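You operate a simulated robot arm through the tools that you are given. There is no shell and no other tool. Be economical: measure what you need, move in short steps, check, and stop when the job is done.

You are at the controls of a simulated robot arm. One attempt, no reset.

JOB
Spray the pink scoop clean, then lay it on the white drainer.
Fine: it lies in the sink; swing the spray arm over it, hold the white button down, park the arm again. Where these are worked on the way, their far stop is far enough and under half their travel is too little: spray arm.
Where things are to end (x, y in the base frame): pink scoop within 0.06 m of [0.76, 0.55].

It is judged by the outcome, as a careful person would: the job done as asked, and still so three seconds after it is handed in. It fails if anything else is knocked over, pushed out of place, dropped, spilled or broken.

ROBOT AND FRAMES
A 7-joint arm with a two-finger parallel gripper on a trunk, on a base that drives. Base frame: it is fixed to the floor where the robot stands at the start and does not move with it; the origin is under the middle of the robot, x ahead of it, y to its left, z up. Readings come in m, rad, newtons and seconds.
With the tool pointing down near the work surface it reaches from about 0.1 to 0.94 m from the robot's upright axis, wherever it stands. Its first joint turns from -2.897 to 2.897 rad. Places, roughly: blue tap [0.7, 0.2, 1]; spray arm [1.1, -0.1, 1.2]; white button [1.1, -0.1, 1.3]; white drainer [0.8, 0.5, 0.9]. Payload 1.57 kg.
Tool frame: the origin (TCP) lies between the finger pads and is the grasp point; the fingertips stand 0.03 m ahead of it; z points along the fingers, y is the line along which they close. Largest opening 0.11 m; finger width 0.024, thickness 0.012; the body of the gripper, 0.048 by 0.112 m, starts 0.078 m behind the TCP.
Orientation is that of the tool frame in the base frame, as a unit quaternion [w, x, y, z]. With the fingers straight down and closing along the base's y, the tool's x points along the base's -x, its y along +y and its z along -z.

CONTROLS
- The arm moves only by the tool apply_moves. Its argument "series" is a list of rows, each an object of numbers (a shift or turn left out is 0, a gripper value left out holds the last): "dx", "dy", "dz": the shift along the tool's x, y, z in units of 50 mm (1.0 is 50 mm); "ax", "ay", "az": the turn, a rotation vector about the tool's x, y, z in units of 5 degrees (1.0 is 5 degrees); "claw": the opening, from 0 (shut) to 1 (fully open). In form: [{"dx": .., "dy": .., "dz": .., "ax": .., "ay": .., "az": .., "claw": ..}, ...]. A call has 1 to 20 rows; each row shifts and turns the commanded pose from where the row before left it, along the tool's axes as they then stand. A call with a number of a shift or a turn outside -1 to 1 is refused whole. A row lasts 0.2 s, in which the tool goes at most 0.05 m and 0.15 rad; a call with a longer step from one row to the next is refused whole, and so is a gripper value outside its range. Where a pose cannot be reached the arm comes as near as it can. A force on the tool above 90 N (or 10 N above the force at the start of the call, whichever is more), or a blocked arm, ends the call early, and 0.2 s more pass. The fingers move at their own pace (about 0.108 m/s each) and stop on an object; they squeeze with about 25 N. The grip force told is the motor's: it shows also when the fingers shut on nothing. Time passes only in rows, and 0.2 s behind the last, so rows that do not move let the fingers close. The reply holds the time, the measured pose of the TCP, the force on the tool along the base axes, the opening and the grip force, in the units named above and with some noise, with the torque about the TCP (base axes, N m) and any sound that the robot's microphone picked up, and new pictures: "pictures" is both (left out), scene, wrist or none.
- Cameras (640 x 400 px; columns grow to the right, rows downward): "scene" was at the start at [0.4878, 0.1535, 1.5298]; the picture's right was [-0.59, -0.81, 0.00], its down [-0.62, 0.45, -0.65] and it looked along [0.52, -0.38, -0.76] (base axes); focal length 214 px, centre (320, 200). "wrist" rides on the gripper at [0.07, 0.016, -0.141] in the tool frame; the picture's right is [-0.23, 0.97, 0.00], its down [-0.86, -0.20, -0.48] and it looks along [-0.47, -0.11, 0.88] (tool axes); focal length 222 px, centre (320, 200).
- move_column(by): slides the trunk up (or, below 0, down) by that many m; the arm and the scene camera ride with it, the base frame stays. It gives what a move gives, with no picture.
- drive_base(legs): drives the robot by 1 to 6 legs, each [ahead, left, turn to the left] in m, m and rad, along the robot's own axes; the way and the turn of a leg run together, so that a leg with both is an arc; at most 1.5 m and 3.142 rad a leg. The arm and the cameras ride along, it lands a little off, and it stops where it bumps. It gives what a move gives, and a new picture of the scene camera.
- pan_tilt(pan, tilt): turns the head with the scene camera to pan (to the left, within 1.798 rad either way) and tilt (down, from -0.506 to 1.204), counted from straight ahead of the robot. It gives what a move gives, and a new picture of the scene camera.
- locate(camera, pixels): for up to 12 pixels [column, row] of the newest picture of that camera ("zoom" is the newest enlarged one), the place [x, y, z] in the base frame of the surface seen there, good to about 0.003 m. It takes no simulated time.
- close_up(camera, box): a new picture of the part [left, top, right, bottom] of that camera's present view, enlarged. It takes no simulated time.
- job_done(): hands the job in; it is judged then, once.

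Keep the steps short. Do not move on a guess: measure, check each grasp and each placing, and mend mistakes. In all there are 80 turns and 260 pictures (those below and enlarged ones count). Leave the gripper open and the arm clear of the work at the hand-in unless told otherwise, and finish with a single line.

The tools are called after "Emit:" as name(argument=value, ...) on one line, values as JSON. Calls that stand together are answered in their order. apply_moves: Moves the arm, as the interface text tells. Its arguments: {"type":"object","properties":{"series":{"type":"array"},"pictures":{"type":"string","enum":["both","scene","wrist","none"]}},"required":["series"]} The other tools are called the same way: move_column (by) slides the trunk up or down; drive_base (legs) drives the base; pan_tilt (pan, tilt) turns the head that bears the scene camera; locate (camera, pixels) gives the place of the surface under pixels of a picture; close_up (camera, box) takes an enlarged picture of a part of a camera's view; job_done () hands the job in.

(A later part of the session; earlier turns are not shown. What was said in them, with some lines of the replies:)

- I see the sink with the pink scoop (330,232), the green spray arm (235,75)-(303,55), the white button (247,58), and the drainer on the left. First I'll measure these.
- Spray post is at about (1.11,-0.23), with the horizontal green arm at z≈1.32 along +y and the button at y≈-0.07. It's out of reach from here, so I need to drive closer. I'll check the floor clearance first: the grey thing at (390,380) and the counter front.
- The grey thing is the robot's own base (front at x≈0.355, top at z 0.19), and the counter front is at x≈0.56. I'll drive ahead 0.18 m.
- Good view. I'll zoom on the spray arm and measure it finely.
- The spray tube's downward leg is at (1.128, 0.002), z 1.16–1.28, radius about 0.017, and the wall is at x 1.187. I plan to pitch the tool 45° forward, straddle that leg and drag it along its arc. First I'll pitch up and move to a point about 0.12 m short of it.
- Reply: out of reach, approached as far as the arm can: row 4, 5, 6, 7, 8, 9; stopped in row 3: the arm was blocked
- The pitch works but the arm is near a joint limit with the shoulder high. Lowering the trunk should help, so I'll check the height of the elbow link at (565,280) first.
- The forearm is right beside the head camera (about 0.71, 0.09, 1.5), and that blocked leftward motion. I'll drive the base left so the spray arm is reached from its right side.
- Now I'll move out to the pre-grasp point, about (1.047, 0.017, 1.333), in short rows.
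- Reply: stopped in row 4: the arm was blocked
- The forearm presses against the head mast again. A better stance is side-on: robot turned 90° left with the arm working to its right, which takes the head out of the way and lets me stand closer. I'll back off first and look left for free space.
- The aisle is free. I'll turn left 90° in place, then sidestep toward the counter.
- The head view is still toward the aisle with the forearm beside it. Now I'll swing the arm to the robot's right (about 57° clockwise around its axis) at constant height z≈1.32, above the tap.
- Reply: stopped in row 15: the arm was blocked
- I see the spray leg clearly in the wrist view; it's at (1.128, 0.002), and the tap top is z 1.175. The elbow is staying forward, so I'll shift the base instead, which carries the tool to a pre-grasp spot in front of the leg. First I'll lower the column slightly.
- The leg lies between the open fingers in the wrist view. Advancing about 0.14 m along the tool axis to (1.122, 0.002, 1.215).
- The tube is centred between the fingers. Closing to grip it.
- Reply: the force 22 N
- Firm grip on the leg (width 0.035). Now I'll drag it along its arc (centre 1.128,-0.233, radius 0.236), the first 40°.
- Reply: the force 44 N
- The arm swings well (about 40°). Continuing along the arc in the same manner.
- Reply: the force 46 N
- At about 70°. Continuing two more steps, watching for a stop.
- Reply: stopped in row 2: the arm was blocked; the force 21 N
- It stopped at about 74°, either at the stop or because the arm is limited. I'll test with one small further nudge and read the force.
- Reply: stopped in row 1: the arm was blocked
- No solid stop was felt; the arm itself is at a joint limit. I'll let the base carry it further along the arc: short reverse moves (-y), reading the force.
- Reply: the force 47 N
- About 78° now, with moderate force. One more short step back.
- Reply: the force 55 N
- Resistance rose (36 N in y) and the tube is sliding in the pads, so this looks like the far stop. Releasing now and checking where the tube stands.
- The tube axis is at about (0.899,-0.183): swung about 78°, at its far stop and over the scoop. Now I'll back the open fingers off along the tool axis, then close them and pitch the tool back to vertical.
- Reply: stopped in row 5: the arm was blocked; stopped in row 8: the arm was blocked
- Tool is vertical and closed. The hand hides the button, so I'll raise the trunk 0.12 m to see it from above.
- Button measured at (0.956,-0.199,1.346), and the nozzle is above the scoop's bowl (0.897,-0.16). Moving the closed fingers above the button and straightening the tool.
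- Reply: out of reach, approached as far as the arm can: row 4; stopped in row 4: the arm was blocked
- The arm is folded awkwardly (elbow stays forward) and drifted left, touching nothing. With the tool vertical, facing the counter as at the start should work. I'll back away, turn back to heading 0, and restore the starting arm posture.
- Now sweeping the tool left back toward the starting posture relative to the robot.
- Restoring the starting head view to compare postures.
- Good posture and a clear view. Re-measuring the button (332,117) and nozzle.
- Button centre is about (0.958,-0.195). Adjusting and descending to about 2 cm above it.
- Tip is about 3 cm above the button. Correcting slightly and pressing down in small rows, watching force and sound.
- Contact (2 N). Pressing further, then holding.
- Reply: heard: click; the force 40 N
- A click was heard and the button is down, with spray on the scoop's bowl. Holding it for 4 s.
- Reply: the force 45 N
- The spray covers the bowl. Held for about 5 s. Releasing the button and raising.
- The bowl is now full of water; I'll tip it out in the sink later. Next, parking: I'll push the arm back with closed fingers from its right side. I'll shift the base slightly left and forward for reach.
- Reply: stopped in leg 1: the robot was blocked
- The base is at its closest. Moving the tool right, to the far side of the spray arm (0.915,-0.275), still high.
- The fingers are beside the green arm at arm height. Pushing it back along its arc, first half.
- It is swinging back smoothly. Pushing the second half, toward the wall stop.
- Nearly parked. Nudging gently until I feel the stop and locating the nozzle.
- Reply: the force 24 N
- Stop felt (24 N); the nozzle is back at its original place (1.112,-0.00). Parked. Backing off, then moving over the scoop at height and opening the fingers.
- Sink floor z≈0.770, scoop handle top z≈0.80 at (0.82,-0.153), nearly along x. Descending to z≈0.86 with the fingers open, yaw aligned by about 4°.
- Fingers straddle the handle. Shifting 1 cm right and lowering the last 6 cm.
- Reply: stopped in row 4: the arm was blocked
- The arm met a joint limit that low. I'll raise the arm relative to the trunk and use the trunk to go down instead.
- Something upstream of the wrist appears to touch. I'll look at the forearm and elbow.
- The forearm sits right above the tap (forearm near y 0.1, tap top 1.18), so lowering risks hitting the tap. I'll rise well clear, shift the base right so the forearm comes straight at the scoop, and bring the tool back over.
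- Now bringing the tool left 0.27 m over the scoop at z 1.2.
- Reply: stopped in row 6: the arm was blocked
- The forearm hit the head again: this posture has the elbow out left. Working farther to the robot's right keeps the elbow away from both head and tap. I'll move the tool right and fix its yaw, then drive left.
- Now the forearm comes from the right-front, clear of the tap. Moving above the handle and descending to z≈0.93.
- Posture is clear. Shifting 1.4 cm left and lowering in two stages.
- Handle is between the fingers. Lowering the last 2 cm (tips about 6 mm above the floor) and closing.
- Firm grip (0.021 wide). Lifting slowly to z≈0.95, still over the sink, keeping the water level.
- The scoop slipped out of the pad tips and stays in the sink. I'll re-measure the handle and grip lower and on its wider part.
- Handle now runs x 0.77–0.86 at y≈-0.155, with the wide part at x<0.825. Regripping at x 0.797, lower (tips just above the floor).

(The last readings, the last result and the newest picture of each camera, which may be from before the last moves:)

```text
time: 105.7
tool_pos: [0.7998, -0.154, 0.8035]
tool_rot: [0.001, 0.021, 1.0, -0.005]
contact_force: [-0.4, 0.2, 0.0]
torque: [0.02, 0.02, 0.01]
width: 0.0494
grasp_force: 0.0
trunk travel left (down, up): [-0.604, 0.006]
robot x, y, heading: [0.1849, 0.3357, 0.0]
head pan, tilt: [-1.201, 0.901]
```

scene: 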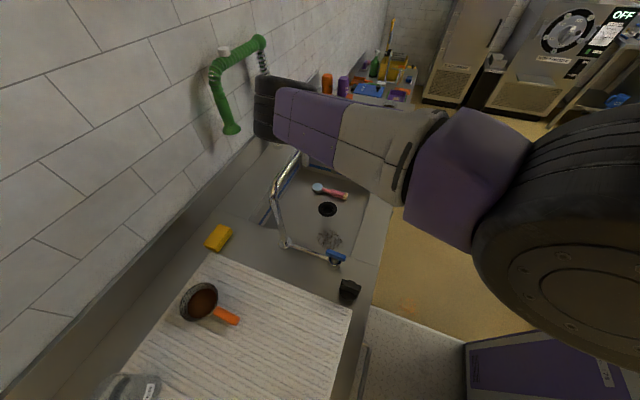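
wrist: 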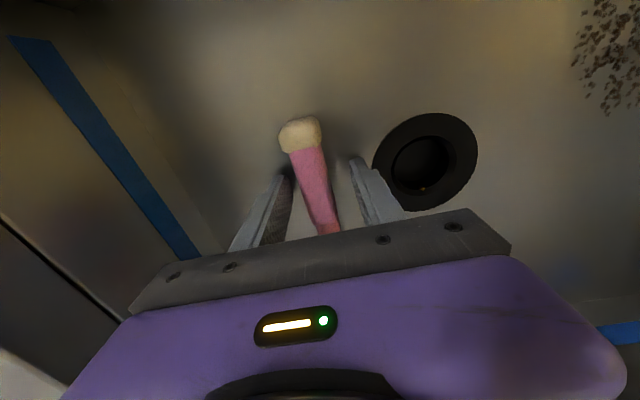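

Emit:
apply_moves(series=[{"dz": 0.04}, {"claw": 0}, {}, {}, {}, {}], pictures="none")

Emit:
apply_moves(series=[{"dz": -0.1}, {"dz": -0.15}, {"dz": -0.2}, {}], pictures="wrist")

```text
time: 107.1
tool_pos: [0.7997, -0.1539, 0.8005]
tool_rot: [0.001, 0.022, 1.0, -0.005]
contact_force: [0.5, -0.8, -0.3]
torque: [-0.02, 0.02, 0.03]
width: 0.0211
grasp_force: 25.0
trunk travel left (down, up): [-0.604, 0.006]
robot x, y, heading: [0.1851, 0.3353, 0.004]
head pan, tilt: [-1.201, 0.901]
```

```text
time: 108.1
tool_pos: [0.797, -0.1518, 0.8232]
tool_rot: [0.001, 0.021, 1.0, -0.004]
contact_force: [0.0, 0.2, -0.4]
torque: [0.04, 0.02, -0.01]
width: 0.0212
grasp_force: 25.3
trunk travel left (down, up): [-0.604, 0.006]
robot x, y, heading: [0.1844, 0.3354, -0.0]
head pan, tilt: [-1.201, 0.901]
```

wrist: 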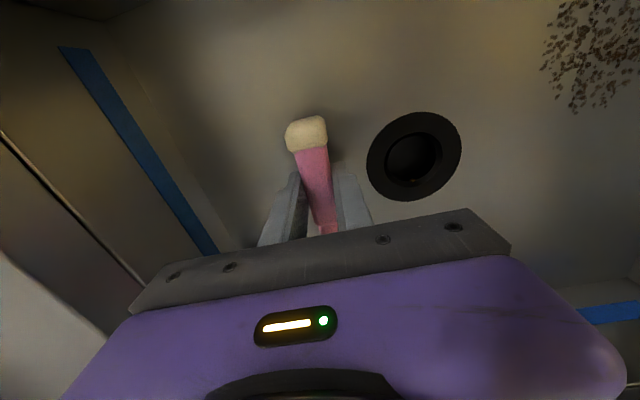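

Still held (0.021). Lifting further, slowly.

Emit:
apply_moves(series=[{"dz": -0.3}, {"dz": -0.3}, {"dz": -0.3}, {"dz": -0.3}, {}], pictures="both")

```text
time: 109.3
tool_pos: [0.801, -0.1523, 0.8833]
tool_rot: [0.001, 0.022, 1.0, -0.005]
contact_force: [-0.3, -1.1, -0.2]
torque: [-0.01, 0.01, 0.04]
width: 0.0212
grasp_force: 24.5
trunk travel left (down, up): [-0.604, 0.006]
robot x, y, heading: [0.1873, 0.3379, 0.004]
head pan, tilt: [-1.201, 0.901]
```

scene: 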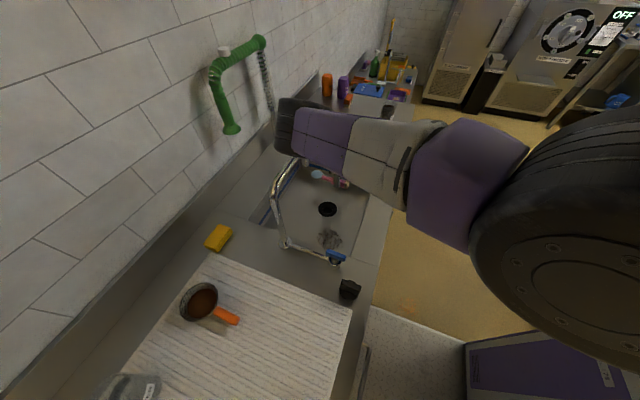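
wrist: 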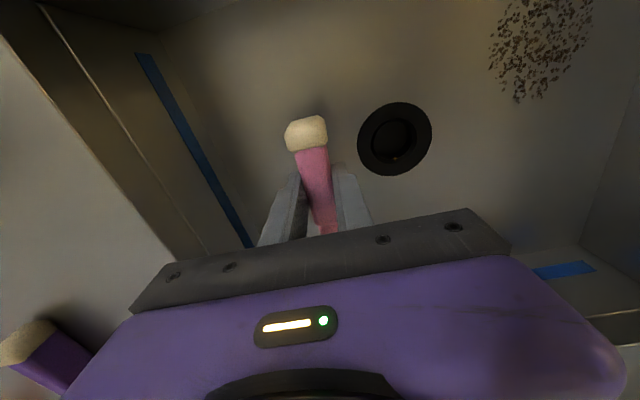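

Scoop is lifted clear with water in it. Next I'll raise to z≈0.98 and draw back to x≈0.72, still over the sink, ready to tip the bowl nose-down.

Emit:
apply_moves(series=[{"dz": -0.4}, {"dz": -0.5}, {"dz": -0.5}, {"dz": -0.5}, {"dx": 0.4, "dy": -0.1}, {"dx": 0.5, "dy": -0.15}, {"dx": 0.5, "dy": -0.15}, {"dx": 0.2}, {}], pictures="wrist")

Emit:
apply_moves(series=[{"ay": 0.5}, {"ay": 0.7}, {"ay": 0.8}, {"ay": 0.8}, {"ay": 0.8}, {}], pictures="both")

```text
time: 111.3
tool_pos: [0.7192, -0.1676, 0.9784]
tool_rot: [0.001, 0.02, 1.0, -0.004]
contact_force: [-0.4, 0.3, 0.0]
torque: [-0.02, 0.0, -0.03]
width: 0.0212
grasp_force: 24.9
trunk travel left (down, up): [-0.604, 0.006]
robot x, y, heading: [0.1873, 0.3321, 0.004]
head pan, tilt: [-1.201, 0.901]
```

wrist: 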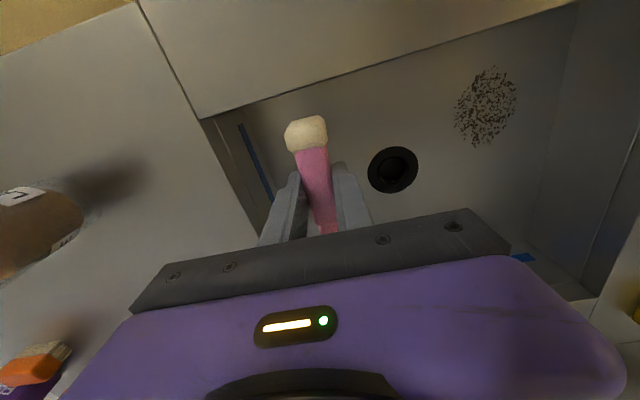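

```text
time: 112.7
tool_pos: [0.7195, -0.1692, 0.9781]
tool_rot: [-0.156, 0.021, 0.988, -0.002]
contact_force: [0.0, -0.2, -0.3]
torque: [0.04, 0.05, 0.03]
width: 0.021
grasp_force: 25.7
trunk travel left (down, up): [-0.604, 0.006]
robot x, y, heading: [0.1864, 0.3318, 0.002]
head pan, tilt: [-1.201, 0.901]
```

scene: 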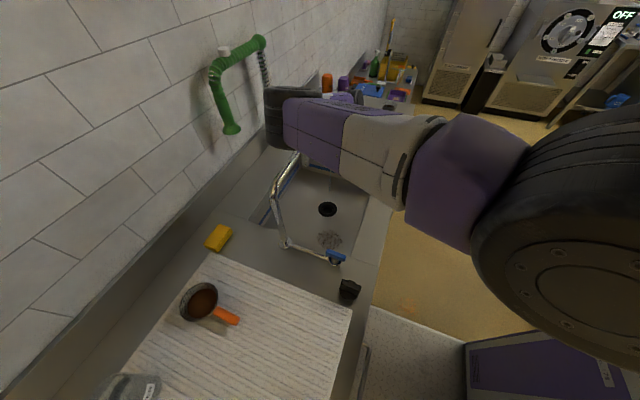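
wrist: 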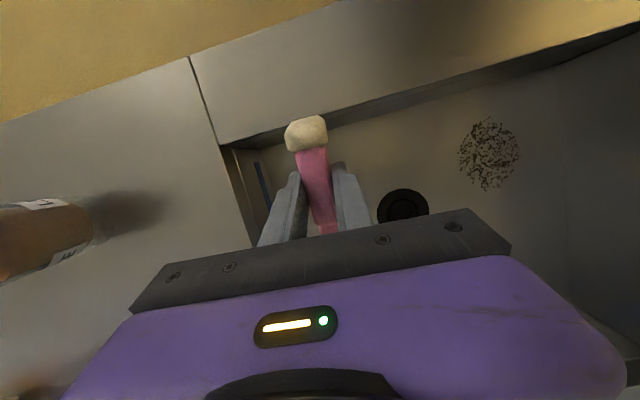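

Tilting works (18°). Continuing to tip the bowl toward about 60–65°.

Emit:
apply_moves(series=[{"ay": 1}, {"ay": 1}, {"ay": 1}, {"ay": 1}, {"ay": 1}, {}], pictures="scene")

Emit:
apply_moves(series=[{"ay": 1}, {"ay": 1}, {"ay": 1}, {"ay": 1}, {"ay": 1}, {}, {}], pictures="both")

```text
time: 114.1
tool_pos: [0.7173, -0.169, 0.9781]
tool_rot: [-0.366, 0.021, 0.93, 0.003]
contact_force: [0.0, 0.3, -0.3]
torque: [-0.01, -0.01, 0.05]
width: 0.0212
grasp_force: 25.2
trunk travel left (down, up): [-0.604, 0.006]
robot x, y, heading: [0.1868, 0.3345, 0.001]
head pan, tilt: [-1.201, 0.901]
```

scene: 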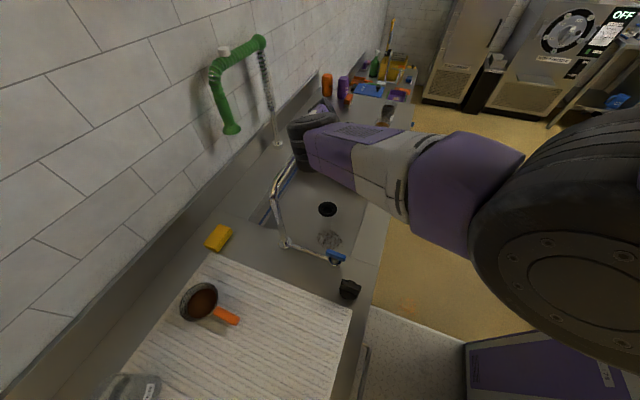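

```text
time: 115.7
tool_pos: [0.6928, -0.1502, 1.0162]
tool_rot: [-0.559, 0.019, 0.829, 0.007]
contact_force: [-0.9, -0.1, -0.6]
torque: [-0.01, -0.01, 0.02]
width: 0.0209
grasp_force: 25.1
out of reach, approached as far as the arm can: row 3, 4, 5
trunk travel left (down, up): [-0.604, 0.006]
robot x, y, heading: [0.1885, 0.3344, 0.001]
head pan, tilt: [-1.201, 0.901]
```

scene: 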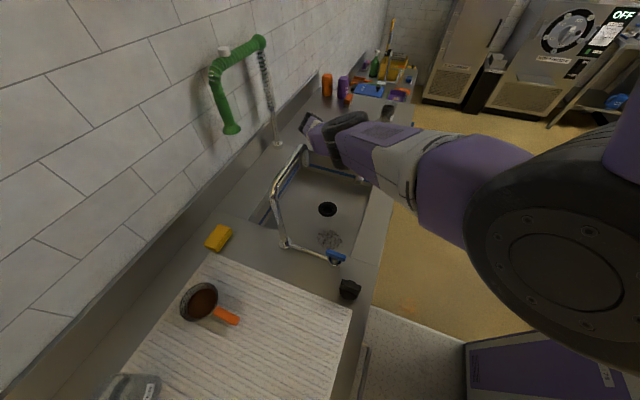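
wrist: 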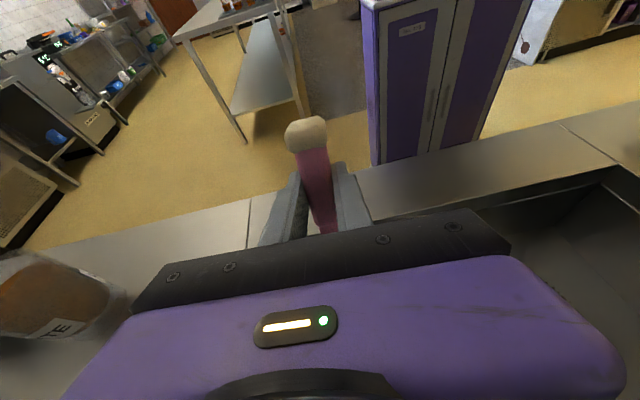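

Tipped to 68° over the sink. Bringing it back level.

Emit:
apply_moves(series=[{"ay": -1}, {"ay": -1}, {"ay": -1}, {"ay": -1}, {"ay": -1}, {"ay": -1}, {"ay": -1}, {"ay": -1}, {"ay": -1}, {"ay": -1}, {"ay": -1}, {"ay": -1}, {"ay": -1}, {"ay": -0.6}, {}], pictures="both")

```text
time: 118.9
tool_pos: [0.6943, -0.151, 1.0172]
tool_rot: [0.001, 0.02, 1.0, -0.005]
contact_force: [0.0, 0.1, 0.2]
torque: [-0.04, 0.04, -0.03]
width: 0.0211
grasp_force: 24.9
trunk travel left (down, up): [-0.604, 0.006]
robot x, y, heading: [0.1841, 0.3336, 0.001]
head pan, tilt: [-1.201, 0.901]
```

scene: 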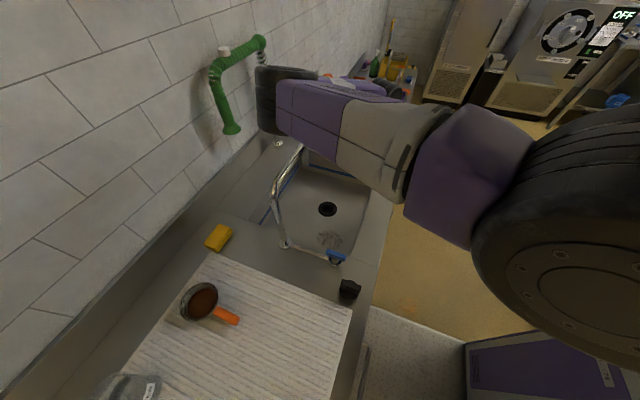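
wrist: 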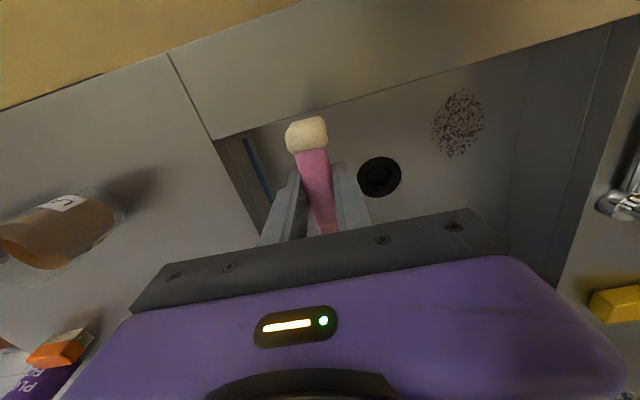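

Scoop still held. For the carry over the tap (top z 1.18) I'll raise to z≈1.28, then drive left 0.70 m.

Emit:
apply_moves(series=[{"dz": -0.6}, {"dz": -0.8}, {"dz": -0.8}, {"dz": -0.8}, {"dz": -0.8}, {"dz": -0.8}, {"dz": -0.6}, {}], pictures="wrist")

Emit:
drive_base(legs=[[0, 0.35, 0], [0, 0.35, 0]])

```text
time: 120.7
tool_pos: [0.6934, -0.1492, 1.2779]
tool_rot: [0.001, 0.021, 1.0, -0.005]
contact_force: [-0.1, -0.6, -1.0]
torque: [0.01, 0.01, -0.01]
width: 0.021
grasp_force: 25.0
trunk travel left (down, up): [-0.604, 0.006]
robot x, y, heading: [0.1864, 0.3353, -0.002]
head pan, tilt: [-1.201, 0.901]
```

wrist: 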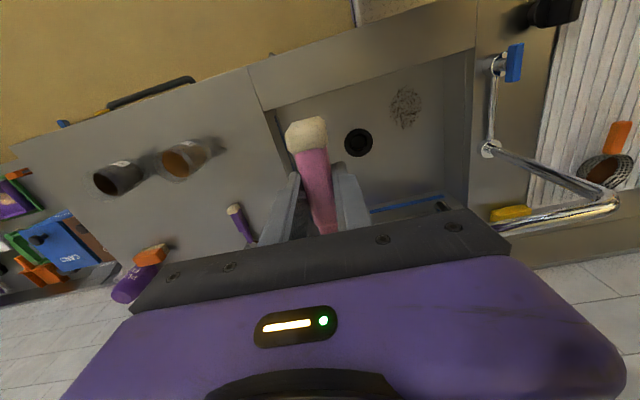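

```text
time: 124.8
tool_pos: [0.6894, 0.545, 1.2775]
tool_rot: [0.0, 0.022, 1.0, -0.005]
contact_force: [-0.1, -0.4, -0.5]
torque: [0.01, 0.03, -0.01]
width: 0.021
grasp_force: 25.0
trunk travel left (down, up): [-0.604, 0.006]
robot x, y, heading: [0.1859, 1.0301, 0.001]
head pan, tilt: [-1.201, 0.901]
```

scene: 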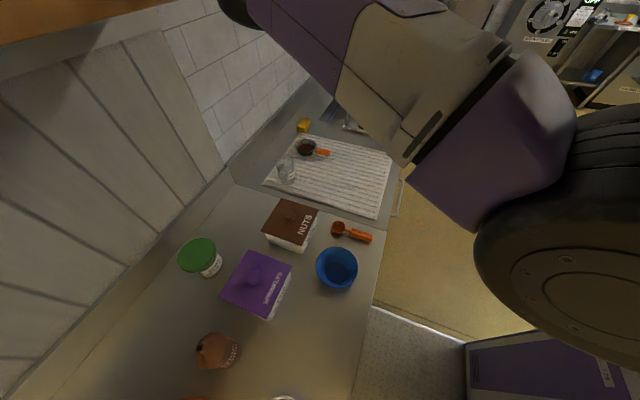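

The tool is above the drainer. Moving to x≈0.727 and descending to z≈1.02 for a check.

Emit:
apply_moves(series=[{"dx": -0.4, "dy": 0.1}, {"dx": -0.36}, {"dz": 0.8}, {"dz": 0.9}, {"dz": 0.9}, {"dz": 0.9}, {"dz": 0.9}, {"dz": 0.6}, {}], pictures="both")

Emit:
locate(camera="wrist", pixels=[[200, 150], [250, 120], [400, 150], [450, 120], [300, 60], [380, 60]])

```text
time: 126.8
tool_pos: [0.7323, 0.5432, 1.0288]
tool_rot: [0.0, 0.022, 1.0, -0.006]
contact_force: [0.8, -0.2, -1.5]
torque: [0.01, -0.01, 0.01]
width: 0.0213
grasp_force: 24.7
trunk travel left (down, up): [-0.604, 0.006]
robot x, y, heading: [0.1869, 1.0321, 0.003]
head pan, tilt: [-1.201, 0.901]
```

scene: 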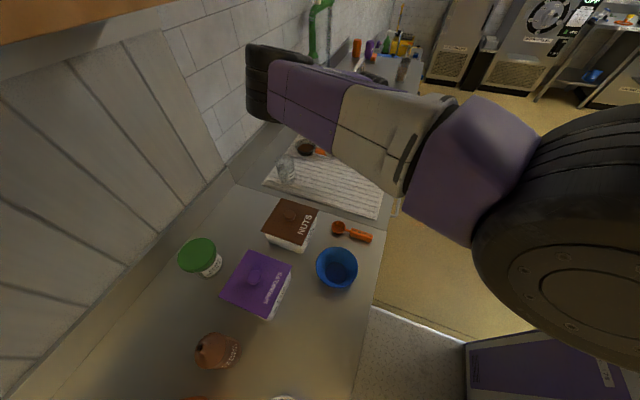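
wrist: 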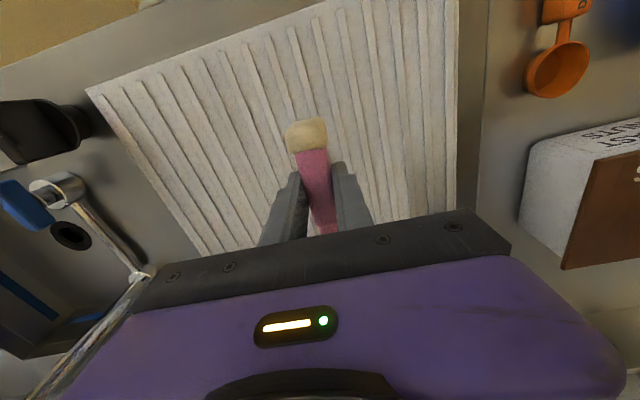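

```text
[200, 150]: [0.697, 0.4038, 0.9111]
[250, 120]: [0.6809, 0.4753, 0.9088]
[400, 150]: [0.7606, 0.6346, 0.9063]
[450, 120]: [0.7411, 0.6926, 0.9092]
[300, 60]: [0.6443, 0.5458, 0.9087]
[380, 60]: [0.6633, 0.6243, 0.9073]
```

Drainer surface z≈0.909, clear around. Lowering to z≈0.944, then gently to contact.

Emit:
apply_moves(series=[{"dz": 0.6}, {"dz": 0.5}, {"dz": 0.35}, {"dz": 0.2}, {}], pictures="none")

Emit:
apply_moves(series=[{"dz": 0.05}, {"dz": 0.05}, {}], pictures="wrist")

```text
time: 128.0
tool_pos: [0.7283, 0.5456, 0.9454]
tool_rot: [0.0, 0.022, 1.0, -0.004]
contact_force: [0.0, 0.2, -0.1]
torque: [-0.03, 0.02, -0.01]
width: 0.0209
grasp_force: 24.5
trunk travel left (down, up): [-0.604, 0.006]
robot x, y, heading: [0.1846, 1.0334, -0.001]
head pan, tilt: [-1.201, 0.901]
```

```text
time: 128.8
tool_pos: [0.7274, 0.544, 0.9404]
tool_rot: [0.0, 0.021, 1.0, -0.005]
contact_force: [0.4, -0.4, 0.4]
torque: [-0.03, 0.01, -0.02]
width: 0.0209
grasp_force: 25.4
trunk travel left (down, up): [-0.604, 0.006]
robot x, y, heading: [0.1853, 1.0268, -0.001]
head pan, tilt: [-1.201, 0.901]
```

wrist: 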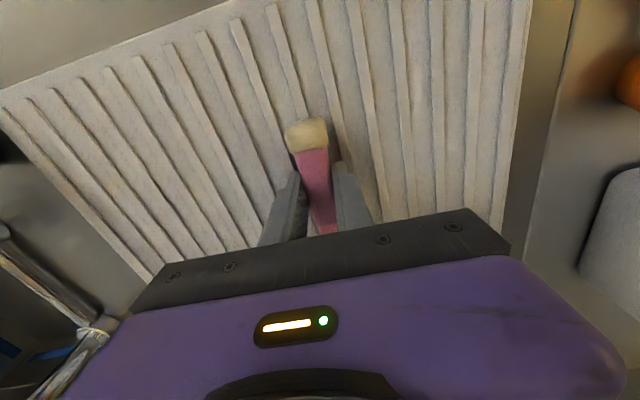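

Emit:
apply_moves(series=[{"dz": 0.03}, {"dz": 0.03}, {}], pictures="none")

```text
time: 129.6
tool_pos: [0.7282, 0.5453, 0.9398]
tool_rot: [0.001, 0.023, 1.0, -0.005]
contact_force: [-2.6, -0.8, 13.0]
torque: [0.14, -0.38, -0.04]
width: 0.0213
grasp_force: 24.5
trunk travel left (down, up): [-0.604, 0.006]
robot x, y, heading: [0.1858, 1.0296, -0.001]
head pan, tilt: [-1.201, 0.901]
```

Contact felt (13 N). Opening the fingers and rising straight up.

Emit:
apply_moves(series=[{"dz": -0.02}, {"claw": 0.2}, {"claw": 0.35}, {"claw": 0.45}, {}, {"dz": -0.4}, {"dz": -0.7}, {"dz": -0.9}, {"dz": -0.9}, {"dz": -0.9}, {"dz": -0.9}, {}], pictures="both")

```text
time: 132.2
tool_pos: [0.7284, 0.5451, 1.1744]
tool_rot: [0.001, 0.022, 1.0, -0.005]
contact_force: [0.9, 0.1, -0.7]
torque: [0.04, 0.01, -0.01]
width: 0.0495
grasp_force: 0.1
trunk travel left (down, up): [-0.604, 0.006]
robot x, y, heading: [0.186, 1.0261, -0.0]
head pan, tilt: [-1.201, 0.901]
```

scene: 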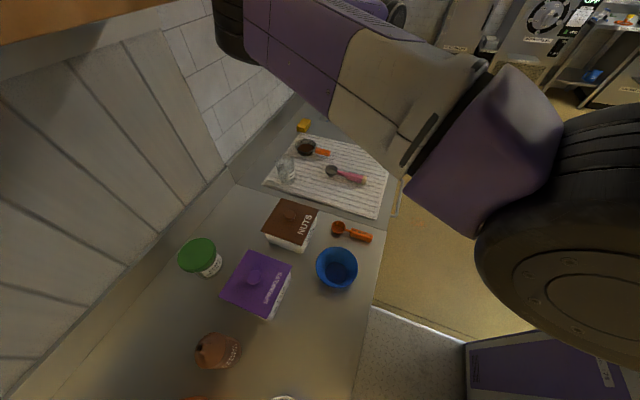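
wrist: 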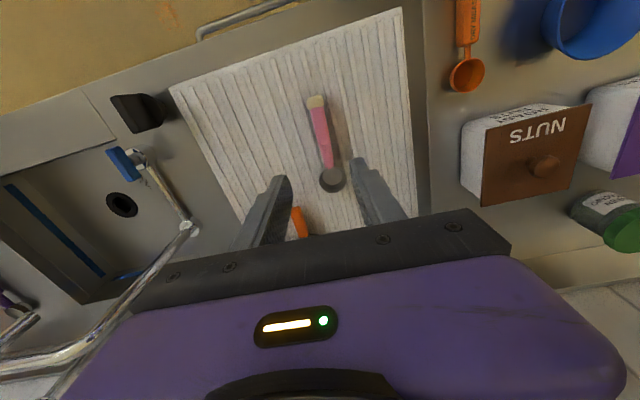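

The scoop lies on the drainer with an empty bowl. Measuring it.

Emit:
close_up(camera="wrist", box=[256, 80, 416, 210])

Emit:
locate(camera="wrist", pixels=[[317, 101], [320, 120], [324, 140], [328, 160], [332, 180], [123, 203]])

Emit:
apply_moves(series=[{"dz": -0.8, "claw": 1}, {"dz": -0.8}, {"dz": -0.8, "dx": 0.5}, {"dx": 0.5}, {}], pictures="both")

```text
3.08 times, centred on (336, 145) of wrist
```

zoom: 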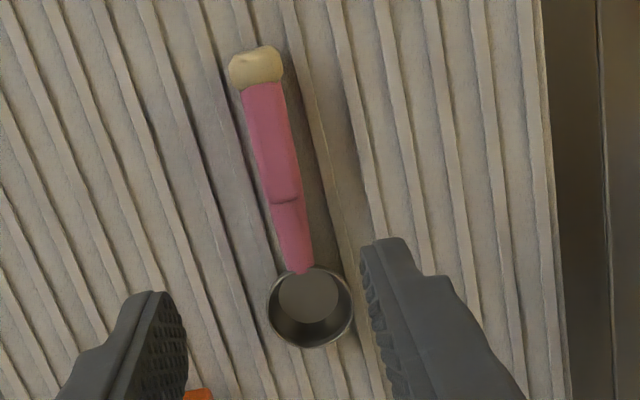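

```text
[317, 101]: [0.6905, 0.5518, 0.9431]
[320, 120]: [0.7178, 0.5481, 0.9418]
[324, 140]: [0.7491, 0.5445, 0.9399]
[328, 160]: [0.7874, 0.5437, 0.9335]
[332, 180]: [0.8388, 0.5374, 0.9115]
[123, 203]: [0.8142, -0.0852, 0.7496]
```

```text
time: 133.4
tool_pos: [0.6776, 0.553, 1.2908]
tool_rot: [0.001, 0.022, 1.0, -0.004]
contact_force: [0.1, 0.3, -0.6]
torque: [0.01, 0.01, -0.03]
width: 0.1101
grasp_force: 0.0
trunk travel left (down, up): [-0.604, 0.006]
robot x, y, heading: [0.1846, 1.0261, 0.001]
head pan, tilt: [-1.201, 0.901]
```

scene: 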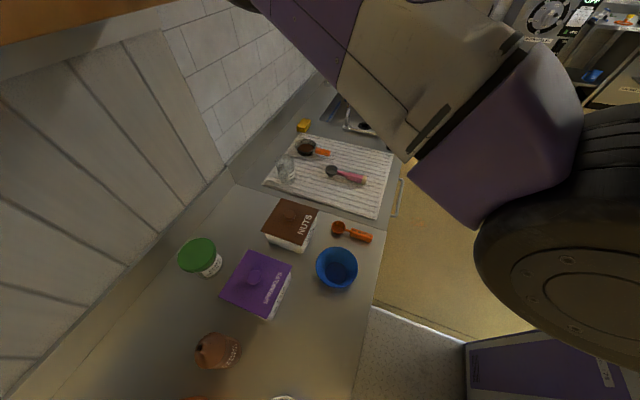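
wrist: 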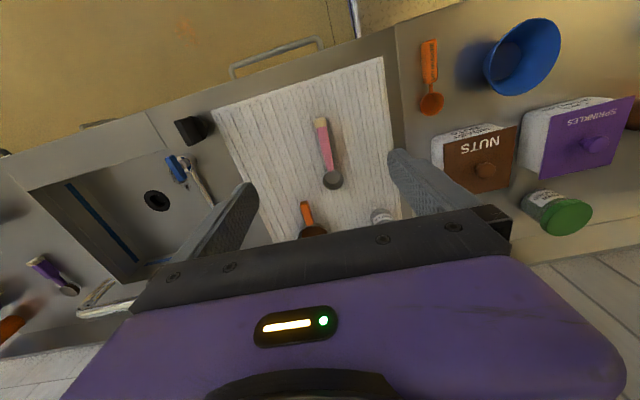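

The scoop spans x 0.685–0.855 at y≈0.545 (middle about 0.765, 0.545), so it's on target, emptied and stable. The spray arm is parked, the gripper is open and the arm is clear. Handing in.

Emit:
job_done()

```text
The job is handed in.
```

The pink scoop has been sprayed, emptied of water into the sink, and laid on the white drainer with its middle at about (0.765, 0.545); the spray arm is parked at its stop, and the job is handed in.
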